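You operate a simulated robot arm through the tools that you are given. There is no shell and no other tool.

You run a simulated robot arm. Do the job below in one go: nothing can be reset, and whatever is moved stays where it is left.

## Task
Put things in order on the trailer deck. At the end: the purple roll stands where the yellow sponge stood; the sanding block stands on top of the red bundle; the blue strap coil stands where the sanding block stood; the yellow sponge stands where the blue strap coil stood; the green reel stands where the purple roll stood; whatever was shut is shut again. Leave all else as you found it, and nothing knocked over.
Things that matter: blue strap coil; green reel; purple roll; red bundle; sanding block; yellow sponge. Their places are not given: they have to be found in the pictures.

Only the result counts: the job must be done as asked and must still hold three seconds after the hand-in. Knocking over, shifting, dropping, spilling or breaking anything else fails it.

## Robot
A 6-joint arm with a two-finger gripper, fixed in place. Base frame: the origin is at the foot of the arm, x ahead of it, y to its left, z up; the work surface is at about z = 0. Units: mm, rad, N and s.
With the tool pointing down near the work surface it reaches from about 180 to 480 mm from the base axis. Its first joint turns from -1.152 to 1.152 rad. Payload 1.76 kg.
Tool frame: the origin (TCP) lies between the finger pads and is the grasp point; the fingertips stand 29 mm ahead of it; z points along the fingers, y is the line along which they close. The gripper opens to 82 mm. The gripper's body begins 58 mm behind the TCP.
Orientation is that of the tool frame in the base frame, as [roll, pitch, yaw] about the fixed x, y, z axes, in that order (R = Rz(yaw) Ry(pitch) Rx(roll)). With the fingers straight down and closing along the base's y, the tool's x points along the base's -x, its y along +y and its z along -z.

## Interface
- The arm moves only by the tool servo_tool. Its argument "steps" is a list of rows, each an object (a shift or turn left out is 0, a gripper value left out holds the last) with "translation": the shift along the base's x, y, z in units of 25 mm (1.0 is 25 mm), a list of three; "turn": the turn, a rotation vector about the base's x, y, z in units of 4 degrees (1.0 is 4 degrees), a list of three. In form: [{"translation": [tx, ty, tz], "turn": [rx, ry, rz]}, ...]. A call has 1 to 20 rows; each row shifts and turns the commanded pose from where the row before left it. "hand" is the finger opening in m, from 0 to 0.082, set as the call begins (left out, the last holds). A call with a number of a shift or a turn outside -1 to 1 is refused whole. Rows are played at 5 a second. More than 50 mm and 0.15 rad between two rows, or a gripper value outside its range, and nothing of the call is played. Where a pose cannot be reached the arm comes as near as it can. A force on the tool above 40 N (or 10 N above the force at the start of the call, whichever is more), or a blocked arm, ends the call early, and 0.2 s more pass. Each finger halts on what it meets, pressing with about 26 N; the grip force reading is that of the motor and also rises with nothing between the fingers. The clock runs only during rows and for 0.2 s after the last one: add rows that do not move to give the fingers time. It gives the time, the measured TCP pose, the force on the tool (base axes), the opening and the grip force at its end, in the units of the frame above (readings bear some noise), with the torque about the TCP (base axes, N m) and any sound that the robot's microphone picked up.
- Cameras (640 x 400 px; columns grow to the right, rows downward): "scene" is fixed at [65.2, 348.5, 417.8]; the picture's right is [-0.60, -0.80, 0.00], its down [-0.50, 0.38, -0.78] and it looks along [0.62, -0.47, -0.63] (base axes); focal length 214 px, centre (320, 200). "wrist" rides on the gripper at [79, 4, -89] in the tool frame; the picture's right is [-0.05, 1.00, 0.00], its down [-0.71, -0.04, -0.71] and it looks along [-0.71, -0.04, 0.71] (tool axes); focal length 256 px, centre (320, 200).
- get_image(camera): a new picture of that camera. The clock stands still meanwhile.
- probe_pixels(camera, pixels): there is no depth. For up to 12 entries [column, row, z] of the newest picture of that camera ("zoom" is the newest enlarged one), the place [x, y] in the base frame at which the ray of that pixel passes the height z, good to about 3 mm. The clock stands still meanwhile.
- inspect(camera, box): a new picture of the part [left, top, right, bottom] of that camera's present view, enlarged. The clock stands still meanwhile.
- close_job(): hands the job in; it is judged then, once.

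Unless the task says otherwise, let go and move clear before handing in.

The tools are called as a command line: name --argument value ..., lists and objects as JSON in quotes. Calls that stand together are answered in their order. servo_tool: Moves the arm, as the interface text tells. Its arguments: {"type":"object","properties":{"steps":{"type":"array","items":{"type":"object","properties":{"translation":{"type":"array","items":{"type":"number"}},"turn":{"type":"array","items":{"type":"number"}}}}},"hand":{"type":"number"}},"required":["steps"]} The other tools are called the same way: get_image (camera) takes a picture; probe_pixels (camera, pixels) gives the place at which the rays of pixels pass given heights; inspect (camera, box) takes an enlarged picture of a part of a camera's view; close_job () hands the job in.

At the start:

```text
clock: 0.0
position: [224.3, 93.8, 339.1]
orientation: [-3.141, 0.004, -3.141]
force: [0.4, 0.0, -0.2]
moment: [-0.01, -0.04, -0.01]
grip_width: 82.1
grasp_force: 0.1
```

scene: 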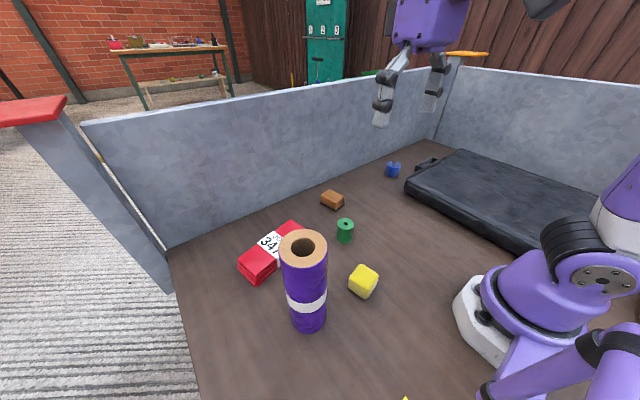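
wrist: 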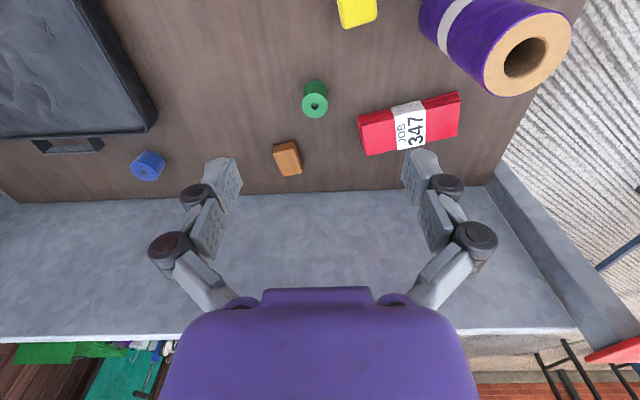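

The scene picture shows the purple roll at about (305,285), yellow sponge (363,281), green reel (345,230), brown block (332,200), blue coil (393,170) and red bundle (270,252). I'll enlarge both views to locate them.

inspect --camera "scene" --box '[220, 150, 420, 350]'

inspect --camera "wrist" --box '[100, 0, 600, 220]'

probe_pixels --camera "scene" --pixels '[[363, 297, 0], [345, 242, 0], [332, 206, 0], [393, 177, 0], [310, 330, 0], [304, 245, 150], [270, 252, 20], [363, 275, 30], [345, 223, 30], [393, 164, 25]]'

get_image --camera "wrist"

```text
2.00 times, centred on (320, 250) of scene
```

zoom: 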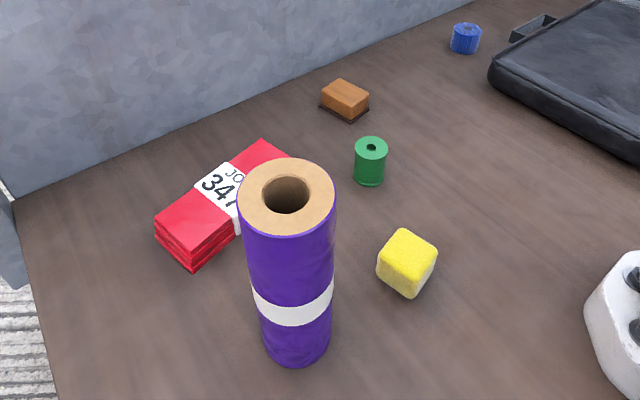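

```text
1.28 times, centred on (350, 110) of wrist
```

zoom: 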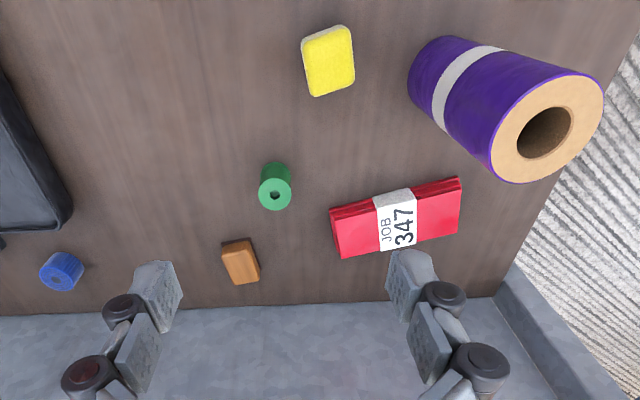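

```text
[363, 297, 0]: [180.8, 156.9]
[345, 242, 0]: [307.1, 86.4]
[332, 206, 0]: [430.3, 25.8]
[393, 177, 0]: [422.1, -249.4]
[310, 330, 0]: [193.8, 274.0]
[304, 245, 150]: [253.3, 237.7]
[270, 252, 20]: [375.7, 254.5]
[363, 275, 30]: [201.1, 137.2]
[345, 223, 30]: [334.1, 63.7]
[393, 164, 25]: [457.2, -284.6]
```

```text
taken
```

wrist: 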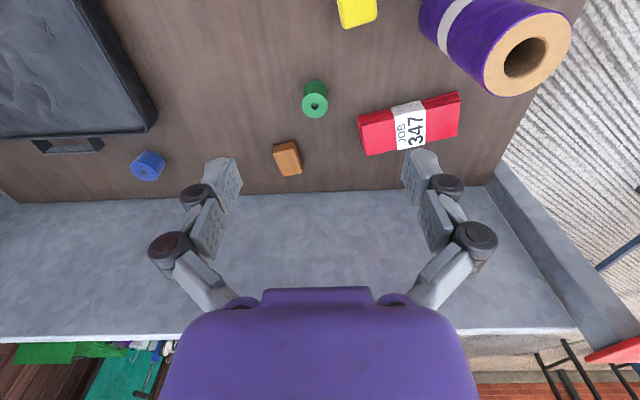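

The wrist picture shows all six objects, so I'll probe their edges in it to pin down positions and heights against the scene view.

probe_pixels --camera "wrist" --pixels '[[315, 104, 30], [315, 85, 0], [288, 158, 20], [280, 143, 0], [145, 169, 25], [150, 155, 0], [410, 123, 20], [525, 57, 150], [435, 10, 0], [357, 12, 0], [357, 12, 30], [360, 117, 20]]'

inspect --camera "wrist" --box '[100, 120, 200, 200]'

inspect --camera "wrist" --box '[250, 60, 370, 190]'

inspect --camera "scene" --box '[360, 130, 440, 200]'

```text
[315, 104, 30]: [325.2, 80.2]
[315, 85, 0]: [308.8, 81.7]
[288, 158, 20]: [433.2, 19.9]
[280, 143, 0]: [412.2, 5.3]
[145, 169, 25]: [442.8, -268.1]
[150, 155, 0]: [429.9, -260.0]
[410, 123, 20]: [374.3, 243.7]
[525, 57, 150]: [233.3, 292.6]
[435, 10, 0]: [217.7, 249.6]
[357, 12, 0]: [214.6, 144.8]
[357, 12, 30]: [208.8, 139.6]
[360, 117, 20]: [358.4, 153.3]
```

```text
5.00 times, centred on (150, 160) of wrist
```

zoom: 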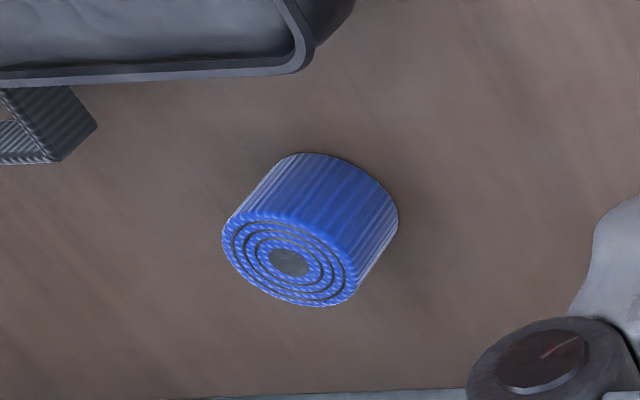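

```text
3.08 times, centred on (310, 125) of wrist
```

zoom: 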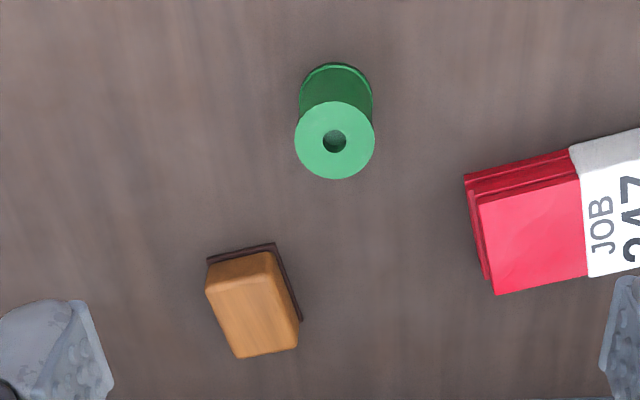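

```text
5.71 times, centred on (400, 165) of scene
```

zoom: 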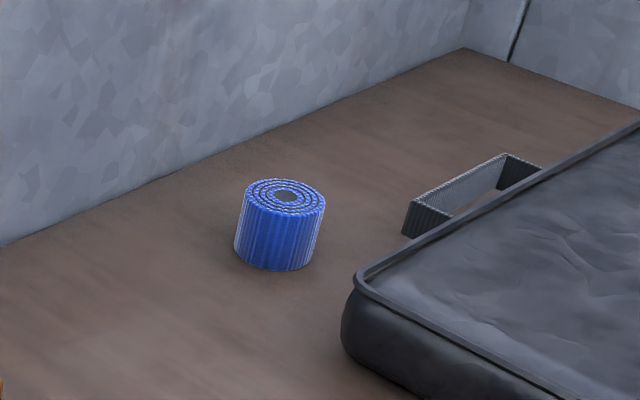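

The coil sits about 510 mm out, so that grasp will need a tilted tool. I'll take close-ups of the other objects from the scene camera before probing more.

inspect --camera "scene" --box '[330, 250, 400, 310]'

inspect --camera "scene" --box '[300, 170, 380, 250]'

inspect --camera "scene" --box '[220, 210, 340, 340]'

probe_pixels --camera "scene" --pixels '[[394, 164.3, 20], [394, 164.3, 30], [394, 164.3, 40], [345.5, 223, 20], [345.5, 223, 30], [345.5, 223, 40], [333.5, 198.5, 10], [333.5, 198.5, 20], [333.5, 198.5, 30]]'

probe_pixels --camera "wrist" --pixels '[[144, 172.6, 20], [144, 172.6, 30], [144, 172.6, 40], [314.9, 105.5, 20], [314.9, 105.5, 30], [314.9, 105.5, 40], [288.2, 158.4, 10], [288.2, 158.4, 20], [288.2, 158.4, 30]]'

```text
6.67 times, centred on (365, 280) of scene
```

zoom: 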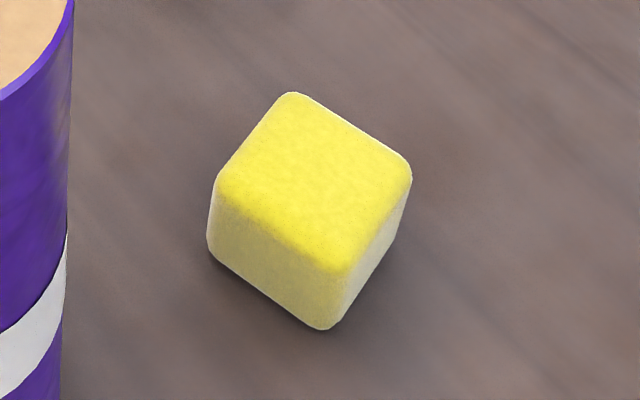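

```text
5.00 times, centred on (340, 210) of scene
```

zoom: 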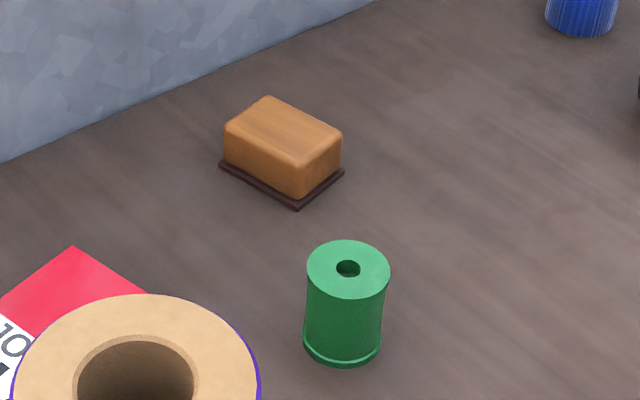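

```text
3.08 times, centred on (280, 275) of scene
```

zoom: 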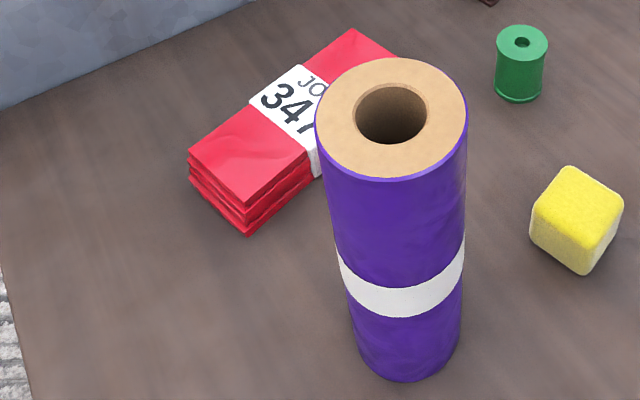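

```text
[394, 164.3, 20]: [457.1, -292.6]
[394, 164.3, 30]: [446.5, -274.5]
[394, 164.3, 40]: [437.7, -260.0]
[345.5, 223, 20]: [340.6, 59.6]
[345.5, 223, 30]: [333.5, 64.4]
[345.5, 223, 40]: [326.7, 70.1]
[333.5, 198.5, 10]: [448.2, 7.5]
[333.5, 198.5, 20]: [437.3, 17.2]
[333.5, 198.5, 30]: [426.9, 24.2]
```

```text
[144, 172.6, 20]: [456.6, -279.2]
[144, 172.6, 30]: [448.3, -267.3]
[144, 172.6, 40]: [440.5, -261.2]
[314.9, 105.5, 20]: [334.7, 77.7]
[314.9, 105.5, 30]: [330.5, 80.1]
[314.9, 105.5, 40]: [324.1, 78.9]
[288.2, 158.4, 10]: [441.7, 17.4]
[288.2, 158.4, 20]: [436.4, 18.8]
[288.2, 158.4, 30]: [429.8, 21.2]
```

Cross-checking both views puts the green top near (320,77,48), the block top near (433,20,24) and the coil top near (438,-262,38). Next I'll move to a hover near the block for a closer wrist view.

servo_tool --steps '[{"translation": [1, -0.5, -1]}, {"translation": [1, -0.5, -1]}, {"translation": [1, -0.5, -1]}, {"translation": [1, -0.5, -1]}, {"translation": [1, -0.5, -1]}, {"translation": [1, -0.45, -1]}, {"translation": [0.8, 0, -1]}, {"translation": [0, 0, 0]}]' --hand 0.082

get_image --camera "wrist"

get_image --camera "scene"

```text
clock: 1.8
position: [395.0, 21.5, 161.7]
orientation: [3.141, 0.003, 3.141]
force: [-0.6, -0.9, -0.9]
moment: [0.02, 0.0, -0.03]
grip_width: 82.0
grasp_force: 0.1
```

```text
taken
```

wrist: 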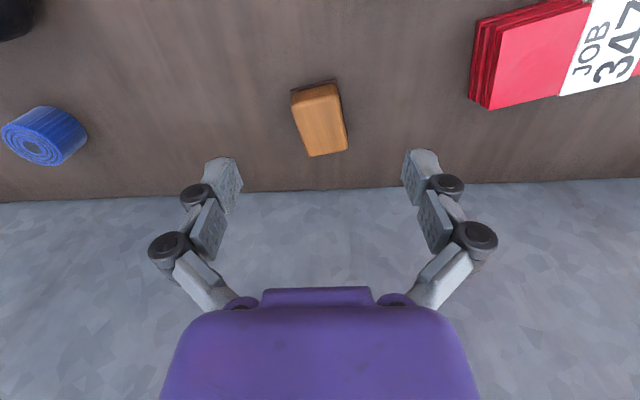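

```text
taken
```

scene: 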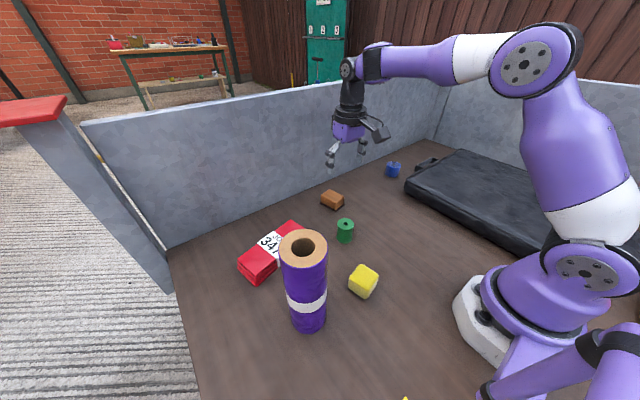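

The block now shows clearly at (320,120) in the wrist view. I'll zoom in on the block and coil to get their corners.

inspect --camera "wrist" --box '[270, 70, 370, 170]'

probe_pixels --camera "wrist" --pixels '[[32, 147, 38], [17, 123, 0], [320, 192, 0], [150, 194, 0]]'

```text
4.00 times, centred on (320, 120) of wrist
```

zoom: 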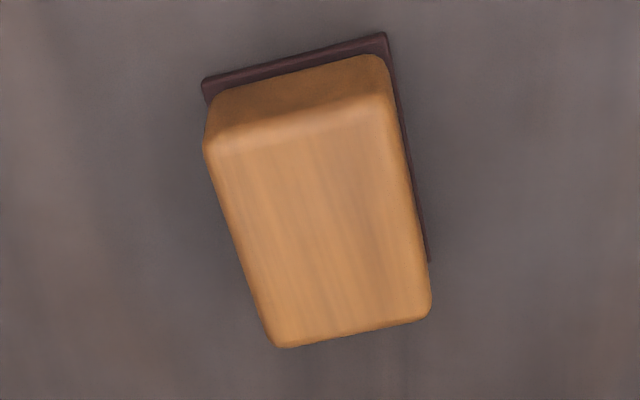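

```text
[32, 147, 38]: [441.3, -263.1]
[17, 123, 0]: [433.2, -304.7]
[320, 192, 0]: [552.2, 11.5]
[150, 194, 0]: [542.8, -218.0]
```

I'll probe the block's top corners and base corners in this zoom.

probe_pixels --camera "zoom" --pixels '[[207, 148, 24], [393, 105, 24], [430, 315, 24], [278, 347, 24], [203, 90, 3], [386, 45, 3], [429, 262, 3], [328, 229, 24], [207, 148, 30], [393, 105, 30], [430, 315, 30], [278, 347, 30]]'

```text
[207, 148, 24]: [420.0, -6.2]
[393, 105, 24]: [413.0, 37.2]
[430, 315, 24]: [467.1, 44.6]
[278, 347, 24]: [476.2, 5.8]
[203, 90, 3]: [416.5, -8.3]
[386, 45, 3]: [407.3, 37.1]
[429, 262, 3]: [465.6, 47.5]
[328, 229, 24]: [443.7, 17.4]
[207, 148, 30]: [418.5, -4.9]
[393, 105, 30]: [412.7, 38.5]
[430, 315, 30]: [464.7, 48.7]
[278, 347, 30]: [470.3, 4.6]
```

The block is about 60 x 46 mm, centred near (440,20), with its long axis turned about 11° from x. I'll turn the tool by that and come down partway for another look.

servo_tool --steps '[{"translation": [0.9, 0, -0.9], "turn": [0, 0, 0.9]}, {"translation": [0.9, 0, -0.9], "turn": [0, 0, 0.9]}, {"translation": [0, 0, -0.6], "turn": [0, 0, 0.9]}, {"translation": [0, 0, 0]}]'

get_image --camera "wrist"

inspect --camera "scene" --box '[290, 140, 390, 220]'

```text
clock: 2.8
position: [439.1, 21.7, 102.8]
orientation: [-3.141, 0.004, -2.95]
force: [-0.2, 0.1, 0.5]
moment: [-0.02, 0.0, -0.03]
grip_width: 81.8
grasp_force: 0.1
```

```text
taken
```

wrist: 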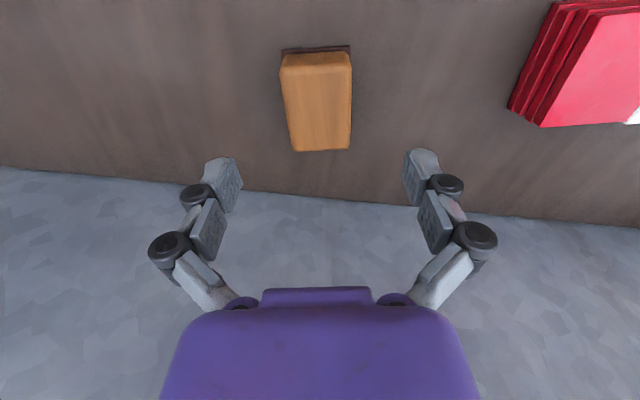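

```text
5.00 times, centred on (340, 180) of scene
```

zoom: 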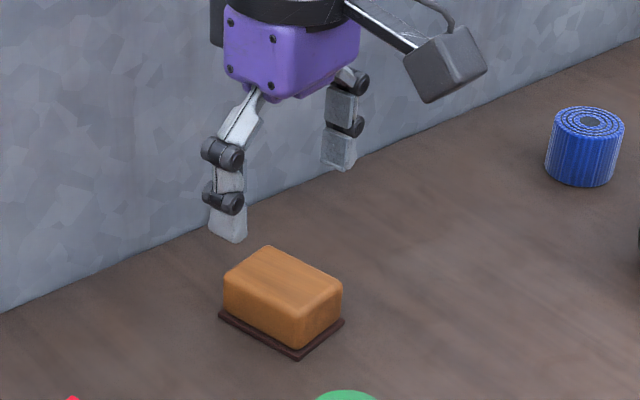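

The fingers now straddle the block squarely (block at columns 280-351). I'll probe it once more to fix its centre and height before going down.

probe_pixels --camera "wrist" --pixels '[[281, 55, 24], [350, 53, 24], [351, 149, 24], [293, 151, 24], [283, 50, 2], [349, 46, 2], [283, 50, 5], [349, 46, 5], [508, 108, 0], [541, 126, 25], [541, 126, 35], [541, 126, 45]]'

probe_pixels --camera "zoom" --pixels '[[219, 315, 2], [297, 357, 2], [344, 320, 2], [219, 315, 5], [297, 357, 5], [344, 320, 5], [225, 272, 24], [297, 308, 24], [342, 280, 24], [267, 247, 24]]'

```text
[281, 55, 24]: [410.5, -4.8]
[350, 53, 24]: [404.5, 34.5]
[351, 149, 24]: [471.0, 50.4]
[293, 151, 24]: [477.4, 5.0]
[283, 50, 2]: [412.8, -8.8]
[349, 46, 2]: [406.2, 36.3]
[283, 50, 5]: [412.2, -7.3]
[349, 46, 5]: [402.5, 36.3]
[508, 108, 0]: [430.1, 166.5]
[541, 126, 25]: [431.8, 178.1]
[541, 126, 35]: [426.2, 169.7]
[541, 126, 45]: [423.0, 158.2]
```

```text
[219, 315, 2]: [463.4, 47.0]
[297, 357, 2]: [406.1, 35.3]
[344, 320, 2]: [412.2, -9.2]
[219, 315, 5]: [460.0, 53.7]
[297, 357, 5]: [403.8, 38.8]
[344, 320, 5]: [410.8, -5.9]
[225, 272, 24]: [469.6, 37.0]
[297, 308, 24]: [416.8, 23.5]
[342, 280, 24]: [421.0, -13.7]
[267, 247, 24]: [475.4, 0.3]
```

The base corners put the block's centre at about (438,19), and its height near 30 mm. I'll descend to TCP z of about 36 with the hand open.

servo_tool --steps '[{"translation": [-0.04, -0.1, -0.9]}, {"translation": [0, 0, -0.9]}, {"translation": [0, 0, -0.5]}, {"translation": [0, 0, -0.37]}, {"translation": [0, 0, 0]}]'

get_image --camera "wrist"

inspect --camera "scene" --box '[290, 140, 390, 220]'

```text
clock: 4.0
position: [438.3, 17.1, 35.6]
orientation: [3.141, 0.003, -2.952]
force: [1.2, 0.6, -0.4]
moment: [0.0, 0.0, 0.0]
grip_width: 82.1
grasp_force: 0.0
```

```text
taken
```

wrist: 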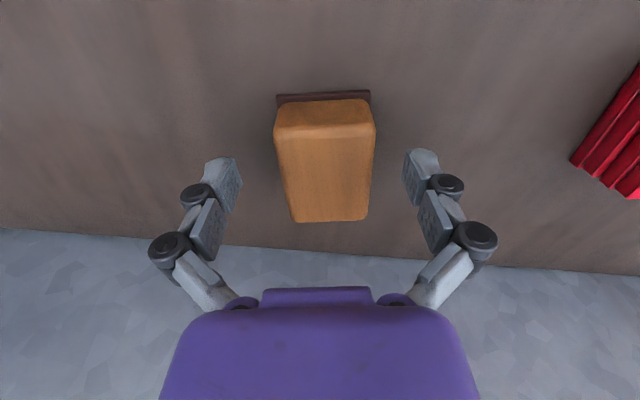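

```text
5.00 times, centred on (340, 180) of scene
```

zoom: 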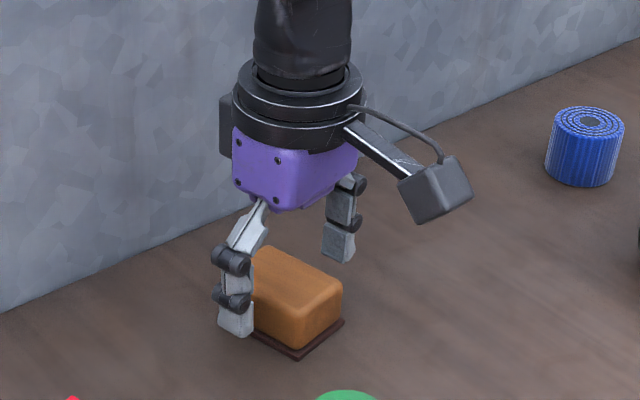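

The block sits between the fingers (columns 275-375, fingers at 230 and 410). I'll close the hand and lift a little.

servo_tool --steps '[{"translation": [0, 0, 0]}, {"translation": [0, 0, 0]}, {"translation": [0, 0, 0]}]' --hand 0.0

servo_tool --steps '[{"translation": [0, 0, 0.5]}, {"translation": [0, 0, 1]}, {"translation": [0, 0, 1]}, {"translation": [-0.5, 0, 1]}, {"translation": [-0.5, 0, 0]}, {"translation": [0, 0, 0]}]'

get_image --camera "wrist"

inspect --camera "scene" --box '[220, 180, 340, 300]'

```text
clock: 4.8
position: [438.5, 17.6, 37.1]
orientation: [3.142, 0.008, -2.952]
force: [4.2, 0.2, 18.0]
moment: [0.01, -0.1, 0.02]
grip_width: 43.7
grasp_force: 26.1
```

```text
clock: 6.2
position: [413.3, 17.3, 123.7]
orientation: [-3.14, 0.002, -2.953]
force: [-0.6, 0.7, -0.9]
moment: [0.03, 0.0, 0.0]
grip_width: 43.2
grasp_force: 25.5
```

```text
taken
```

wrist: 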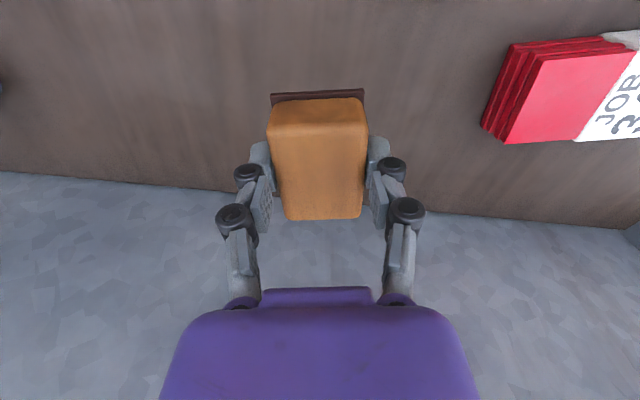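

```text
3.33 times, centred on (280, 240) of scene
```

zoom: 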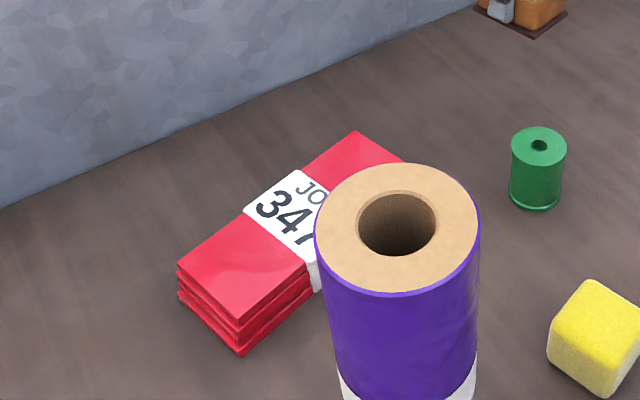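

The block is held (opening 43 mm) and clear of the deck. The roll appears about 200 mm tall at (218,258), so I'll move high towards the red bundle and look.

servo_tool --steps '[{"translation": [-0.4, 0.5, 0.8]}, {"translation": [-0.4, 1, 0.8]}, {"translation": [-0.4, 1, 0.8]}, {"translation": [-0.4, 1, 0.8]}, {"translation": [-0.4, 1, 0]}, {"translation": [-0.2, 1, 0]}, {"translation": [0, 1, 0]}, {"translation": [0, 0, 0]}]'

get_image --camera "wrist"

get_image --camera "scene"

```text
clock: 8.0
position: [356.8, 180.0, 202.9]
orientation: [-3.142, 0.005, -2.954]
force: [-0.2, 0.1, -0.9]
moment: [-0.02, -0.01, 0.01]
grip_width: 43.1
grasp_force: 26.4
```

```text
taken
```

wrist: 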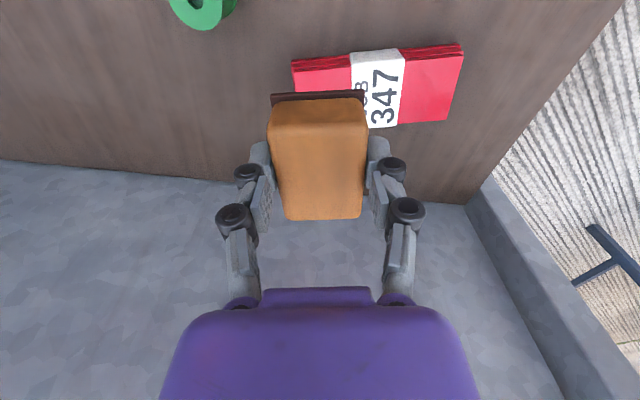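

```text
taken
```

scene: 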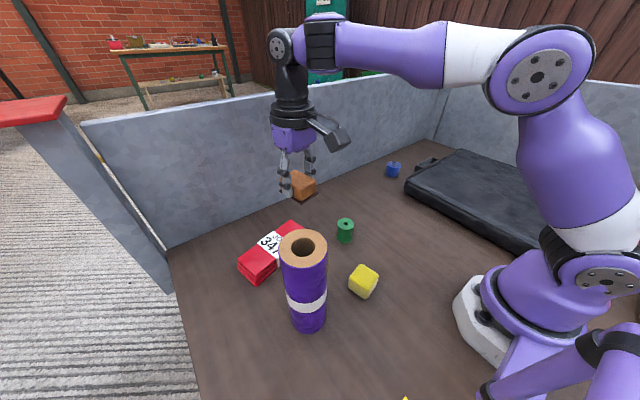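

The bundle is at (380,90) in the wrist view, partly hidden by the block. I'll zoom in and probe it for its corners and height.

inspect --camera "wrist" --box '[280, 30, 480, 140]'

inspect --camera "scene" --box '[220, 205, 320, 295]'

```text
3.20 times, centred on (380, 85) of wrist
```

zoom: 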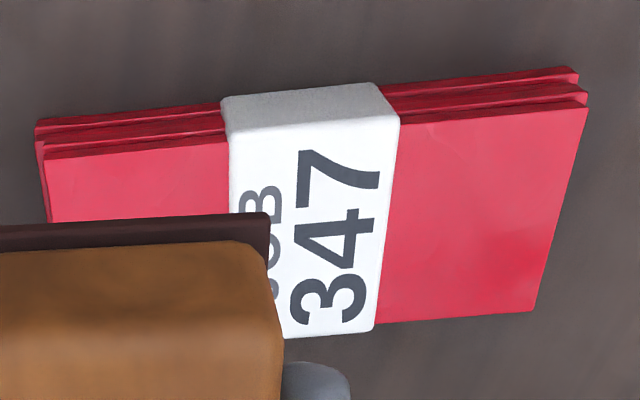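

```text
4.44 times, centred on (270, 250) of scene
```

zoom: 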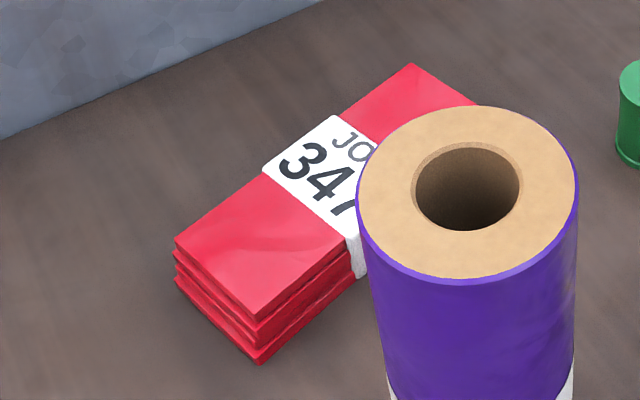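

Next I'll probe the bundle's top and bottom corners in both views to get its height.

probe_pixels --camera "zoom" --pixels '[[258, 363, 0], [176, 283, 0], [255, 320, 20], [255, 320, 30], [255, 320, 40], [175, 245, 20], [175, 245, 30], [175, 245, 40], [411, 64, 20], [411, 64, 30], [411, 64, 40]]'

probe_pixels --camera "wrist" --pixels '[[291.6, 61.6, 0], [459.1, 44.4, 0], [294.1, 72.5, 20], [463.4, 56.3, 20], [446.6, 119.7, 20], [294.1, 72.5, 30], [463.4, 56.3, 30], [446.6, 119.7, 30], [294.1, 72.5, 40], [463.4, 56.3, 40], [446.6, 119.7, 40]]'

```text
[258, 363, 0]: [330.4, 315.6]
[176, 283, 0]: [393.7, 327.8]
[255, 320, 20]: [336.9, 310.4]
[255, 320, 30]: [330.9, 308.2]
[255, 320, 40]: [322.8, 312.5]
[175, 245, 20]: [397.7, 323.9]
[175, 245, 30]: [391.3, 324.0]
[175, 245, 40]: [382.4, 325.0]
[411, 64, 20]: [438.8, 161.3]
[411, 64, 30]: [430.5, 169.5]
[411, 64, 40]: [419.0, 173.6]
```

```text
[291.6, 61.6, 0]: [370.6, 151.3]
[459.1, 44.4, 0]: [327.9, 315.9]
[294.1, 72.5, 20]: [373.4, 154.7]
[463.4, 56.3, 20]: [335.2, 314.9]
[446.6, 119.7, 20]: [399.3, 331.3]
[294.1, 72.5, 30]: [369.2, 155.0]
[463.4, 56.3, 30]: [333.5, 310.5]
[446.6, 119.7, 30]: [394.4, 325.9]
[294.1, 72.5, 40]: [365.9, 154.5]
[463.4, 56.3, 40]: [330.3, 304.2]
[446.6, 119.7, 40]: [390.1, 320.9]
```

The bundle's top is at about z = 30, centred at (381,240), with its long axis 13° off y. I'll move over it, turn slightly to match, and come down to just above it.

servo_tool --steps '[{"translation": [0.5, 0.8, 0], "turn": [0, 0, 0.6]}, {"translation": [0.49, 0.8, 0]}, {"translation": [0, 0.8, -0.5]}, {"translation": [0, 0, -1]}, {"translation": [0, 0, -1]}, {"translation": [0, 0, -1]}, {"translation": [0, 0, -1]}, {"translation": [0, 0, 0]}]'

get_image --camera "wrist"

inspect --camera "scene" --box '[210, 170, 330, 300]'

```text
clock: 9.8
position: [381.9, 240.4, 90.8]
orientation: [-3.141, 0.004, -2.912]
force: [0.5, -0.2, -0.3]
moment: [-0.04, 0.02, -0.02]
grip_width: 43.1
grasp_force: 26.3
```

```text
taken
```

wrist: 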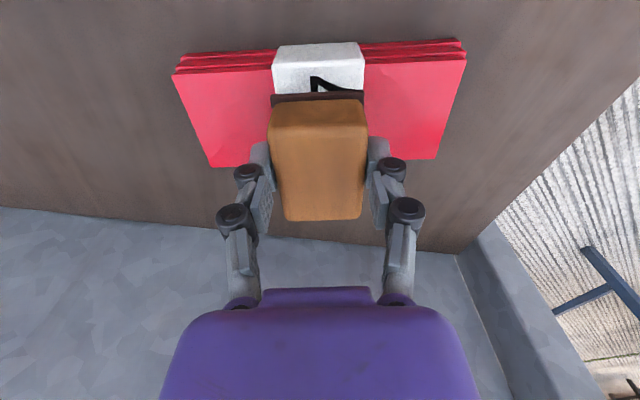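

```text
3.08 times, centred on (270, 235) of scene
```

zoom: 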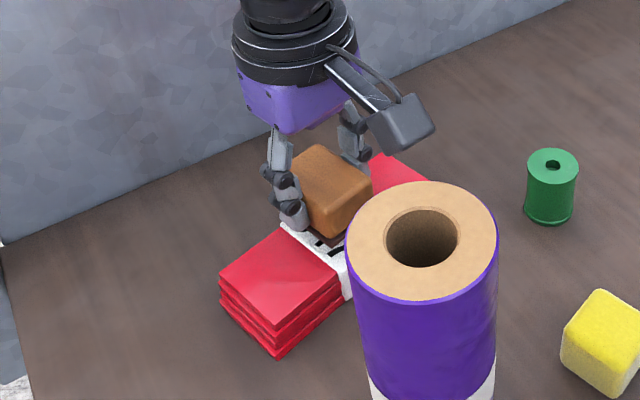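

The block is centred over the white band. I'll descend in small steps, checking the force for contact.

servo_tool --steps '[{"translation": [0, 0, -0.4]}, {"translation": [0, 0, -0.3]}, {"translation": [0, 0, -0.12]}, {"translation": [0, 0, -0.04]}, {"translation": [0, 0, 0]}]'

inspect --camera "scene" --box '[230, 190, 310, 260]'

```text
clock: 11.0
position: [384.0, 238.8, 71.5]
orientation: [3.141, 0.005, -2.911]
force: [0.5, -0.5, 17.5]
moment: [0.03, -0.04, -0.01]
grip_width: 43.2
grasp_force: 25.9
```

```text
5.71 times, centred on (270, 225) of scene
```

zoom: 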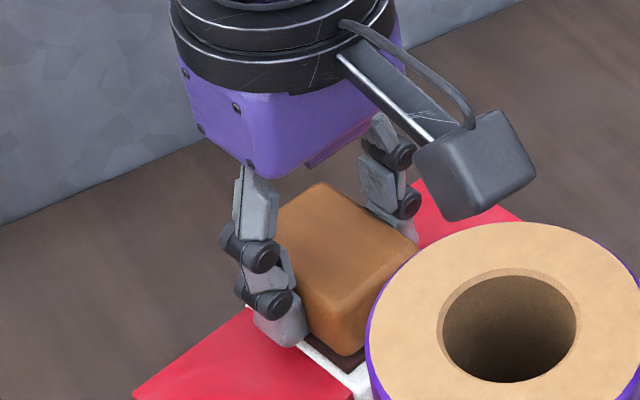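

Contact shows at 17.5 N with TCP z of 71.5, so the block is resting on the bundle. I'll ease off slightly, then open.

servo_tool --steps '[{"translation": [0, 0, 0.04]}, {"translation": [0, 0, 0.02]}, {"translation": [0, 0, 0]}]'

servo_tool --steps '[{"translation": [0, 0, 0]}, {"translation": [0, 0, 0]}, {"translation": [0, 0, 0]}]' --hand 0.07

servo_tool --steps '[{"translation": [0, 0, 0.5]}, {"translation": [0, 0, 1]}, {"translation": [0, 0, 1]}, {"translation": [0, 0, 1]}, {"translation": [0, 0, 1]}, {"translation": [0, 0, 0]}]'

get_image --camera "wrist"

get_image --camera "scene"

```text
clock: 11.8
position: [382.5, 240.4, 71.5]
orientation: [-3.141, 0.002, -2.91]
force: [2.7, 0.0, 7.3]
moment: [0.09, -0.32, -0.08]
grip_width: 43.2
grasp_force: 26.0
```

```text
clock: 12.6
position: [382.8, 239.2, 71.6]
orientation: [-3.141, 0.002, -2.91]
force: [0.0, 0.3, 0.5]
moment: [-0.01, 0.0, 0.03]
grip_width: 69.9
grasp_force: 0.2
```

```text
clock: 14.0
position: [382.0, 239.8, 183.8]
orientation: [-3.141, 0.002, -2.91]
force: [0.2, 0.1, 0.6]
moment: [0.01, 0.01, -0.01]
grip_width: 70.0
grasp_force: 0.0
```

```text
taken
```

wrist: 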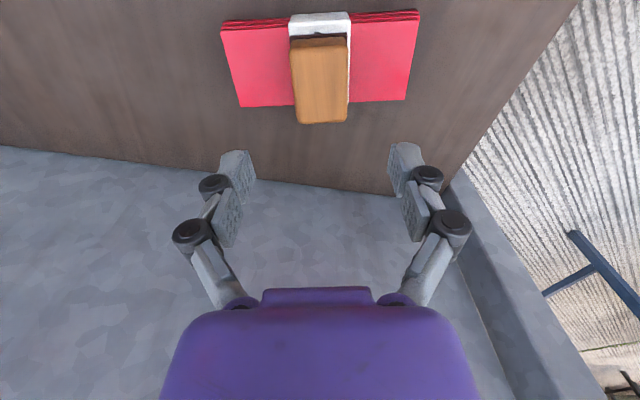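

```text
taken
```

scene: 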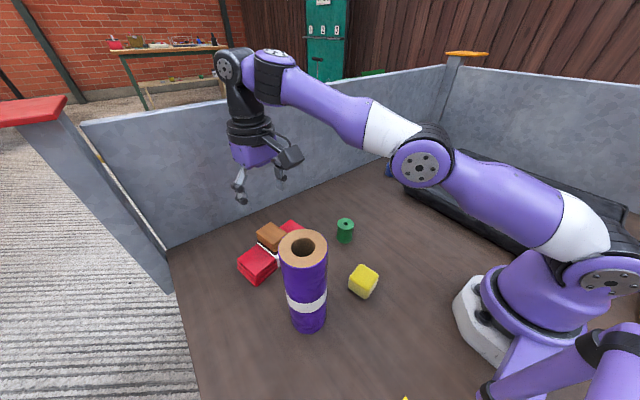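

The block stands on the bundle. I'll zoom in to check that it sits within the bundle's edges.

inspect --camera "wrist" --box '[210, 0, 430, 140]'

inspect --camera "scene" --box '[230, 205, 310, 285]'

```text
2.86 times, centred on (320, 70) of wrist
```

zoom: 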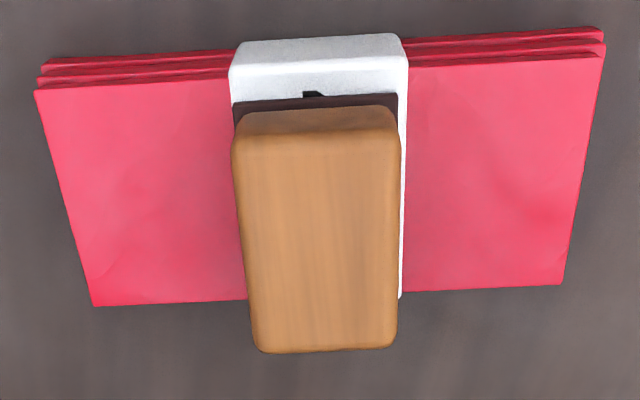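

```text
5.00 times, centred on (270, 245) of scene
```

zoom: 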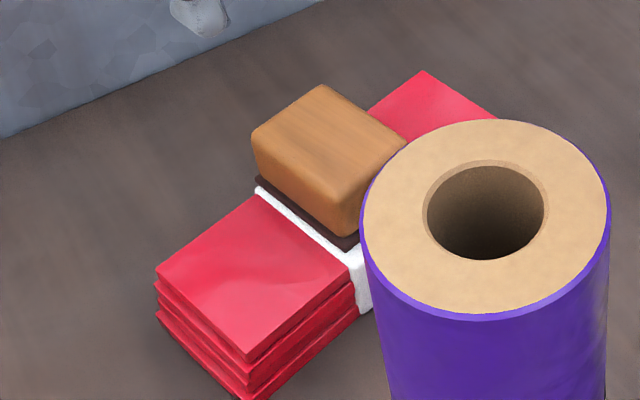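

The block rests flat and near the centre of the bundle. Next is the blue coil, so I'll swing over high while turning the tool to face its direction (about -31°).

servo_tool --steps '[{"translation": [0, -1, 0.2], "turn": [0, 0, -0.58]}, {"translation": [0, -1, 0.2], "turn": [0, 0, -0.58]}, {"translation": [0, -1, 0], "turn": [0, 0, -0.58]}, {"translation": [0, -1, 0], "turn": [0, 0, -0.58]}, {"translation": [0, -1, 0], "turn": [0, 0, -0.58]}, {"translation": [0, -1, 0], "turn": [0, 0, -0.58]}, {"translation": [0, -1, 0], "turn": [0, 0, -0.58]}, {"translation": [0, -1, 0], "turn": [0, 0, -0.58]}, {"translation": [0, -1, 0], "turn": [0, 0, -0.58]}, {"translation": [0, -1, 0], "turn": [0, 0, -0.58]}, {"translation": [0, -1, 0], "turn": [0, 0, -0.58]}, {"translation": [0, -1, 0], "turn": [0, 0, -0.58]}, {"translation": [0, -1, 0], "turn": [0, 0, -0.58]}, {"translation": [0, -1, 0], "turn": [0, 0, -0.58]}, {"translation": [0, -1, 0], "turn": [0, 0, -0.58]}, {"translation": [0, -1, 0], "turn": [0, 0, -0.58]}, {"translation": [0, -1, 0], "turn": [0, 0, -0.58]}, {"translation": [0, -1, 0], "turn": [0, 0, -0.58]}, {"translation": [0, -0.8, 0], "turn": [0, 0, -0.58]}, {"translation": [0, 0, 0]}]'

get_image --camera "wrist"

get_image --camera "scene"

```text
clock: 18.2
position: [383.0, -228.9, 193.0]
orientation: [3.141, 0.002, 2.602]
force: [0.5, -0.4, -0.5]
moment: [0.0, 0.0, -0.01]
grip_width: 70.0
grasp_force: 0.0
```

```text
taken
```

wrist: 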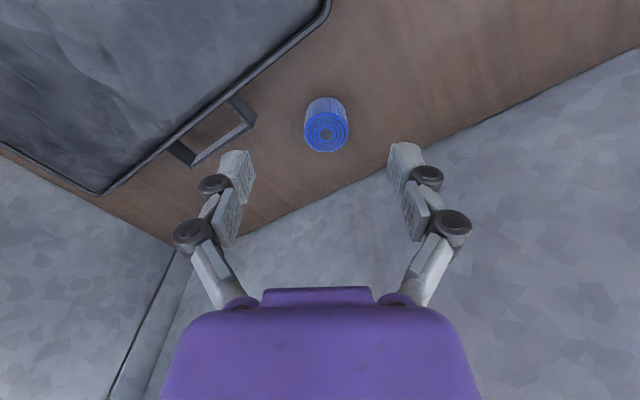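

```text
taken
```

scene: 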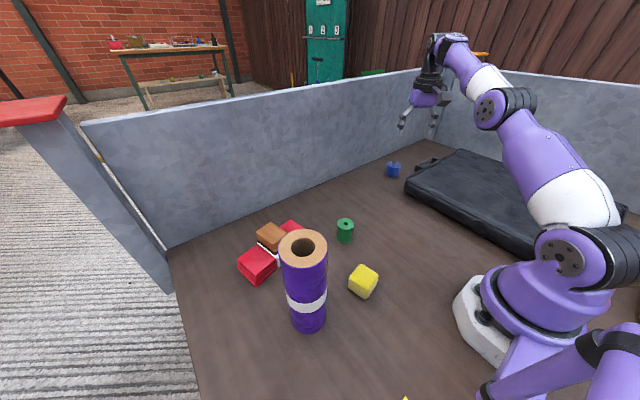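

The coil is at (327,125), centred ahead of the fingers, with the mat's handle about 40 mm to its left. I'll zoom and probe it.

inspect --camera "wrist" --box '[270, 80, 380, 160]'

probe_pixels --camera "wrist" --pixels '[[326, 132, 30], [326, 132, 35], [326, 132, 40], [326, 97, 0], [255, 120, 0], [255, 120, 20], [193, 166, 20]]'

```text
5.00 times, centred on (325, 120) of wrist
```

zoom: 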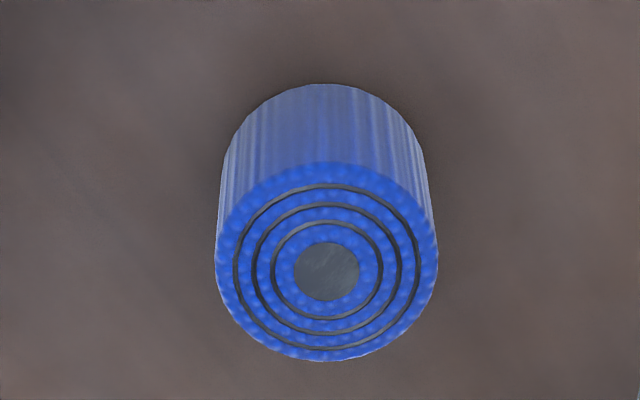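

```text
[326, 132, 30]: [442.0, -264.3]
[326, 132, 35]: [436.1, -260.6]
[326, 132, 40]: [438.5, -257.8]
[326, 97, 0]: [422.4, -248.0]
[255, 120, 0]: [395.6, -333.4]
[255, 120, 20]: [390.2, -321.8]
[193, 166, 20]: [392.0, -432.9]
```

The coil measures about 47 mm across and 36 mm tall, centred near (440,-260). I'll tilt the tool 16° outward to gain reach and come down to about z = 100 over it.

servo_tool --steps '[{"translation": [0.5, -0.28, -0.5], "turn": [-0.514, -0.858, 0]}, {"translation": [0.5, -0.28, -0.5], "turn": [-0.514, -0.858, 0]}, {"translation": [0.5, -0.28, -0.5], "turn": [-0.514, -0.858, 0]}, {"translation": [0.5, -0.28, -0.5], "turn": [-0.514, -0.858, 0]}, {"translation": [0.11, -0.02, -0.8]}, {"translation": [0, 0, -0.8]}, {"translation": [0, 0, 0]}]'

get_image --camera "wrist"

inspect --camera "scene" --box '[350, 90, 470, 200]'

```text
clock: 19.8
position: [435.5, -259.7, 103.4]
orientation: [3.141, 0.282, 2.602]
force: [0.0, 0.1, -0.7]
moment: [0.0, -0.02, -0.03]
grip_width: 70.0
grasp_force: 0.0
```

```text
taken
```

wrist: 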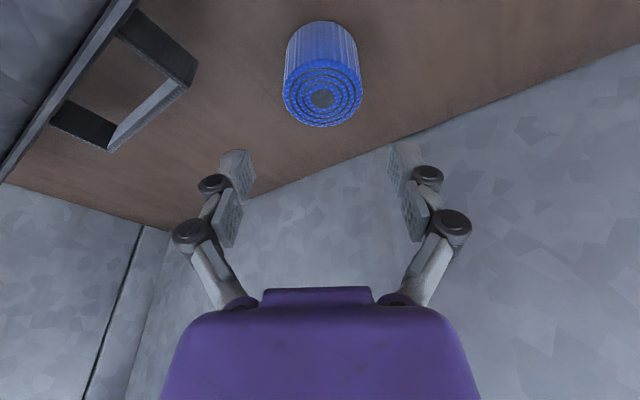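

```text
3.64 times, centred on (410, 145) of scene
```

zoom: 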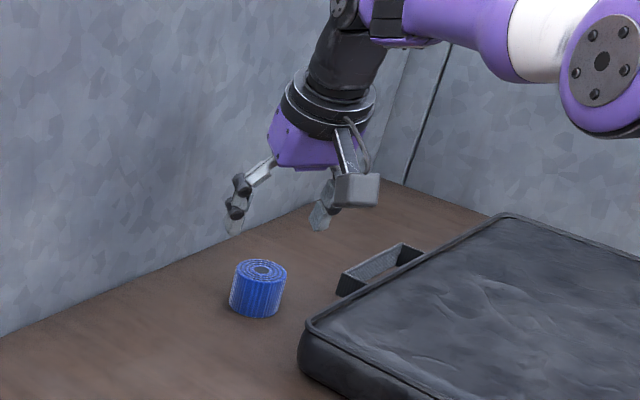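

From this pose the coil's top centre works out to (441,-261), about 2 mm off the tool's line. I'll correct that and go down to z of about 35.

servo_tool --steps '[{"translation": [0.08, 0.035, -0.8]}, {"translation": [0, 0, -0.8]}, {"translation": [0, 0, -0.7]}, {"translation": [0, 0, -0.42]}, {"translation": [0, 0, 0]}]'

get_image --camera "wrist"

inspect --camera "scene" --box '[350, 110, 450, 200]'

```text
clock: 21.0
position: [437.5, -257.8, 35.6]
orientation: [3.141, 0.279, 2.603]
force: [0.0, 0.0, -0.8]
moment: [0.03, 0.01, 0.02]
grip_width: 70.1
grasp_force: 0.1
```

```text
taken
```

wrist: 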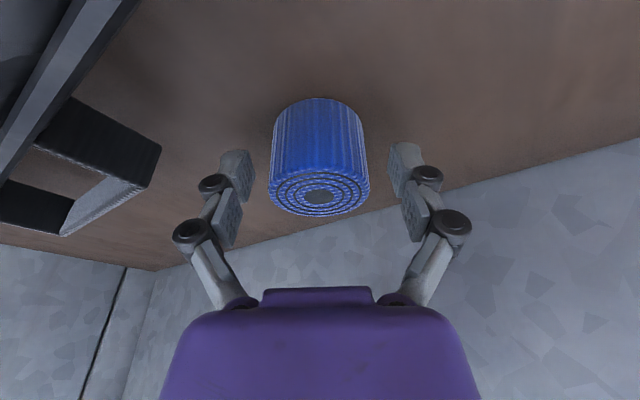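

```text
4.44 times, centred on (400, 155) of scene
```

zoom: 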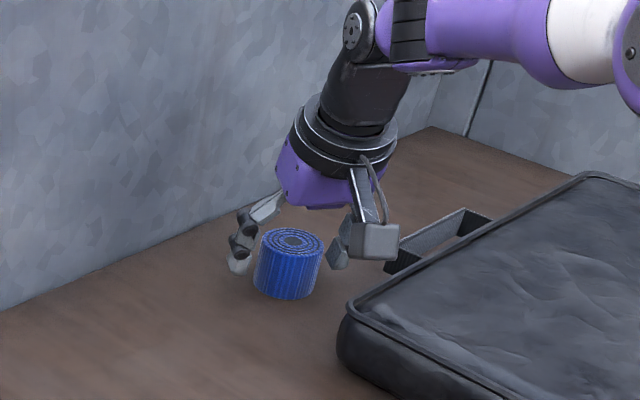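

The coil is between the fingers with clearance on both sides. I'll close on it and lift straight up.

servo_tool --steps '[{"translation": [0, 0, 0]}, {"translation": [0, 0, 0]}, {"translation": [0, 0, 0]}]' --hand 0.0

get_image --camera "wrist"

servo_tool --steps '[{"translation": [0, 0, 0.3]}, {"translation": [0, 0, 0.8]}, {"translation": [0, 0, 1]}, {"translation": [0, 0, 1]}, {"translation": [0, 0, 0]}]'

get_image --camera "wrist"

inspect --camera "scene" --box '[350, 90, 470, 200]'

```text
clock: 21.8
position: [436.1, -258.3, 36.9]
orientation: [-3.138, 0.282, 2.602]
force: [-0.3, -1.8, 3.7]
moment: [-0.09, 0.01, -0.02]
grip_width: 46.8
grasp_force: 25.9
```

```text
taken
```

wrist: 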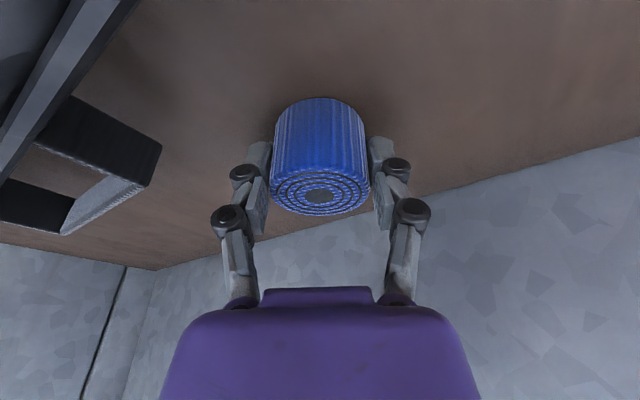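

```text
clock: 23.0
position: [436.7, -257.0, 114.1]
orientation: [3.14, 0.283, 2.601]
force: [-0.1, 0.4, -1.6]
moment: [0.0, 0.02, 0.04]
grip_width: 46.8
grasp_force: 25.8
```

```text
taken
```

wrist: 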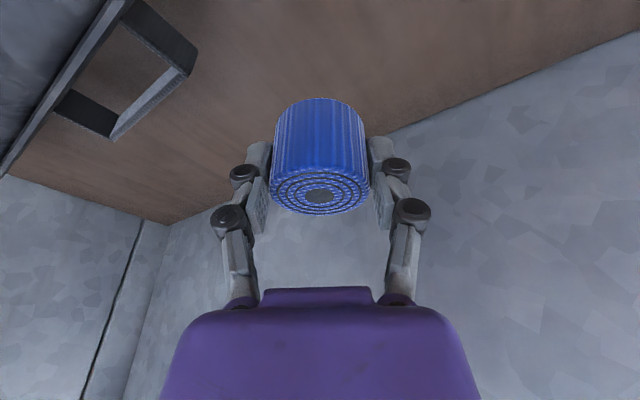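

```text
3.64 times, centred on (410, 145) of scene
```

zoom: 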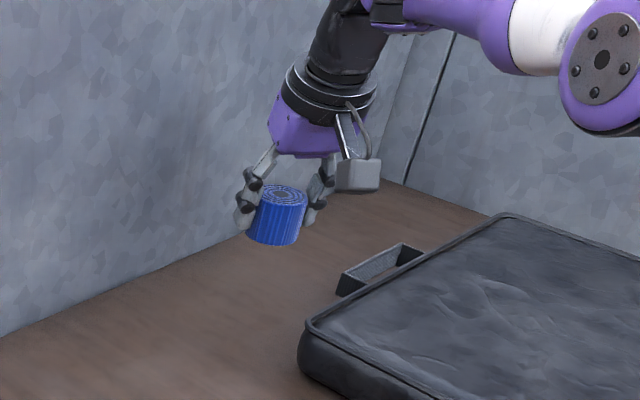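

The coil is held upright, its centre about 5.5 mm outward of the TCP. I'll swing to the block's old place at (438,19), turning 33° with the same tilt.

servo_tool --steps '[{"translation": [-0.014, 0.92, 0], "turn": [0, 0, 0.697]}, {"translation": [-0.014, 0.92, 0], "turn": [0, 0, 0.697]}, {"translation": [-0.014, 0.92, 0], "turn": [0, 0, 0.697]}, {"translation": [-0.014, 0.92, 0], "turn": [0, 0, 0.697]}, {"translation": [-0.014, 0.92, 0], "turn": [0, 0, 0.697]}, {"translation": [-0.014, 0.92, 0], "turn": [0, 0, 0.697]}, {"translation": [-0.014, 0.92, 0], "turn": [0, 0, 0.697]}, {"translation": [-0.014, 0.92, 0], "turn": [0, 0, 0.697]}, {"translation": [-0.014, 0.92, 0], "turn": [0, 0, 0.697]}, {"translation": [-0.014, 0.92, 0], "turn": [0, 0, 0.697]}, {"translation": [-0.014, 0.92, 0], "turn": [0, 0, 0.697]}, {"translation": [-0.014, 0.92, 0], "turn": [0, 0, 0.697]}, {"translation": [0, 0, -1]}, {"translation": [0, 0, -1]}, {"translation": [0, 0, 0]}]'

get_image --camera "wrist"

inspect --camera "scene" --box '[290, 140, 390, 220]'

```text
clock: 26.2
position: [431.8, 18.2, 62.9]
orientation: [3.141, 0.283, -3.096]
force: [0.3, -0.3, 0.0]
moment: [-0.05, 0.03, -0.01]
grip_width: 47.1
grasp_force: 25.8
```

```text
taken
```

wrist: 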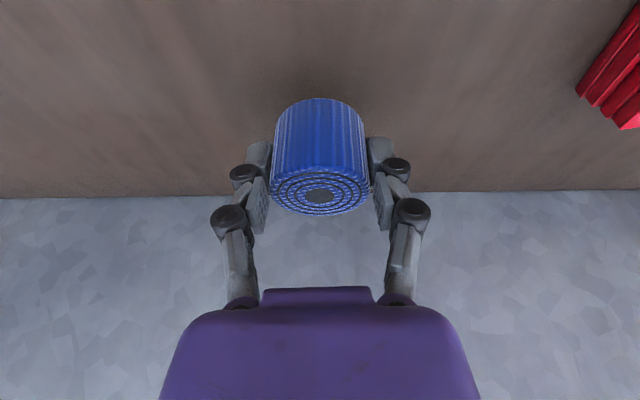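

```text
5.00 times, centred on (340, 180) of scene
```

zoom: 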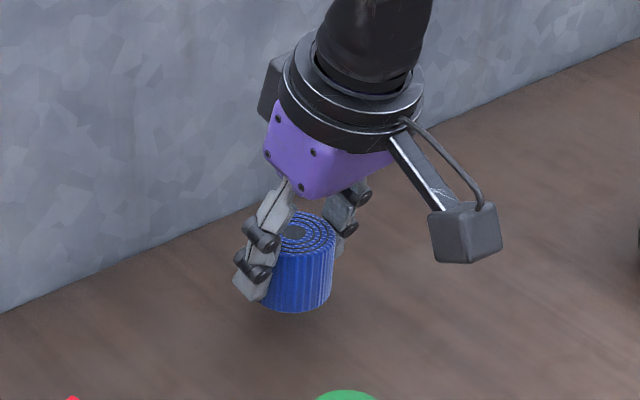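

The coil is above its place with about 26 mm to go. I'll lower it gently and check for contact.

servo_tool --steps '[{"translation": [0.02, 0.02, -0.5]}, {"translation": [0, 0, -0.3]}, {"translation": [0, 0, -0.16]}, {"translation": [0, 0, -0.05]}, {"translation": [0, 0, -0.04]}, {"translation": [0, 0, 0]}]'

inspect --camera "scene" --box '[290, 140, 390, 220]'

```text
clock: 27.6
position: [434.9, 19.0, 35.9]
orientation: [3.141, 0.284, -3.097]
force: [-0.1, -0.6, -0.8]
moment: [0.03, -0.02, -0.02]
grip_width: 46.6
grasp_force: 25.6
```

```text
5.00 times, centred on (340, 180) of scene
```

zoom: 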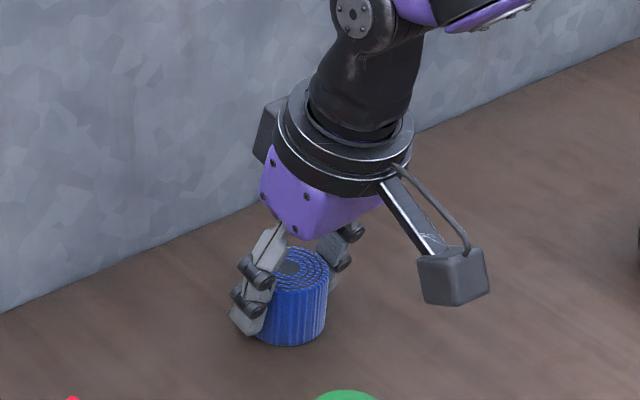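

There is no contact force yet, so I'll go down in steps of about a millimetre.

servo_tool --steps '[{"translation": [-0.04, 0, -0.03]}, {"translation": [0, 0, 0]}]'

servo_tool --steps '[{"translation": [0, 0, -0.03]}, {"translation": [0, 0, 0]}]'

```text
clock: 28.2
position: [433.3, 19.3, 35.8]
orientation: [3.141, 0.283, -3.095]
force: [1.8, 0.8, 0.0]
moment: [0.02, -0.03, -0.02]
grip_width: 46.8
grasp_force: 26.1
```

```text
clock: 28.8
position: [432.6, 18.6, 37.4]
orientation: [-3.14, 0.283, -3.096]
force: [-2.0, 0.3, 10.4]
moment: [0.03, 0.04, -0.02]
grip_width: 47.0
grasp_force: 25.3
```

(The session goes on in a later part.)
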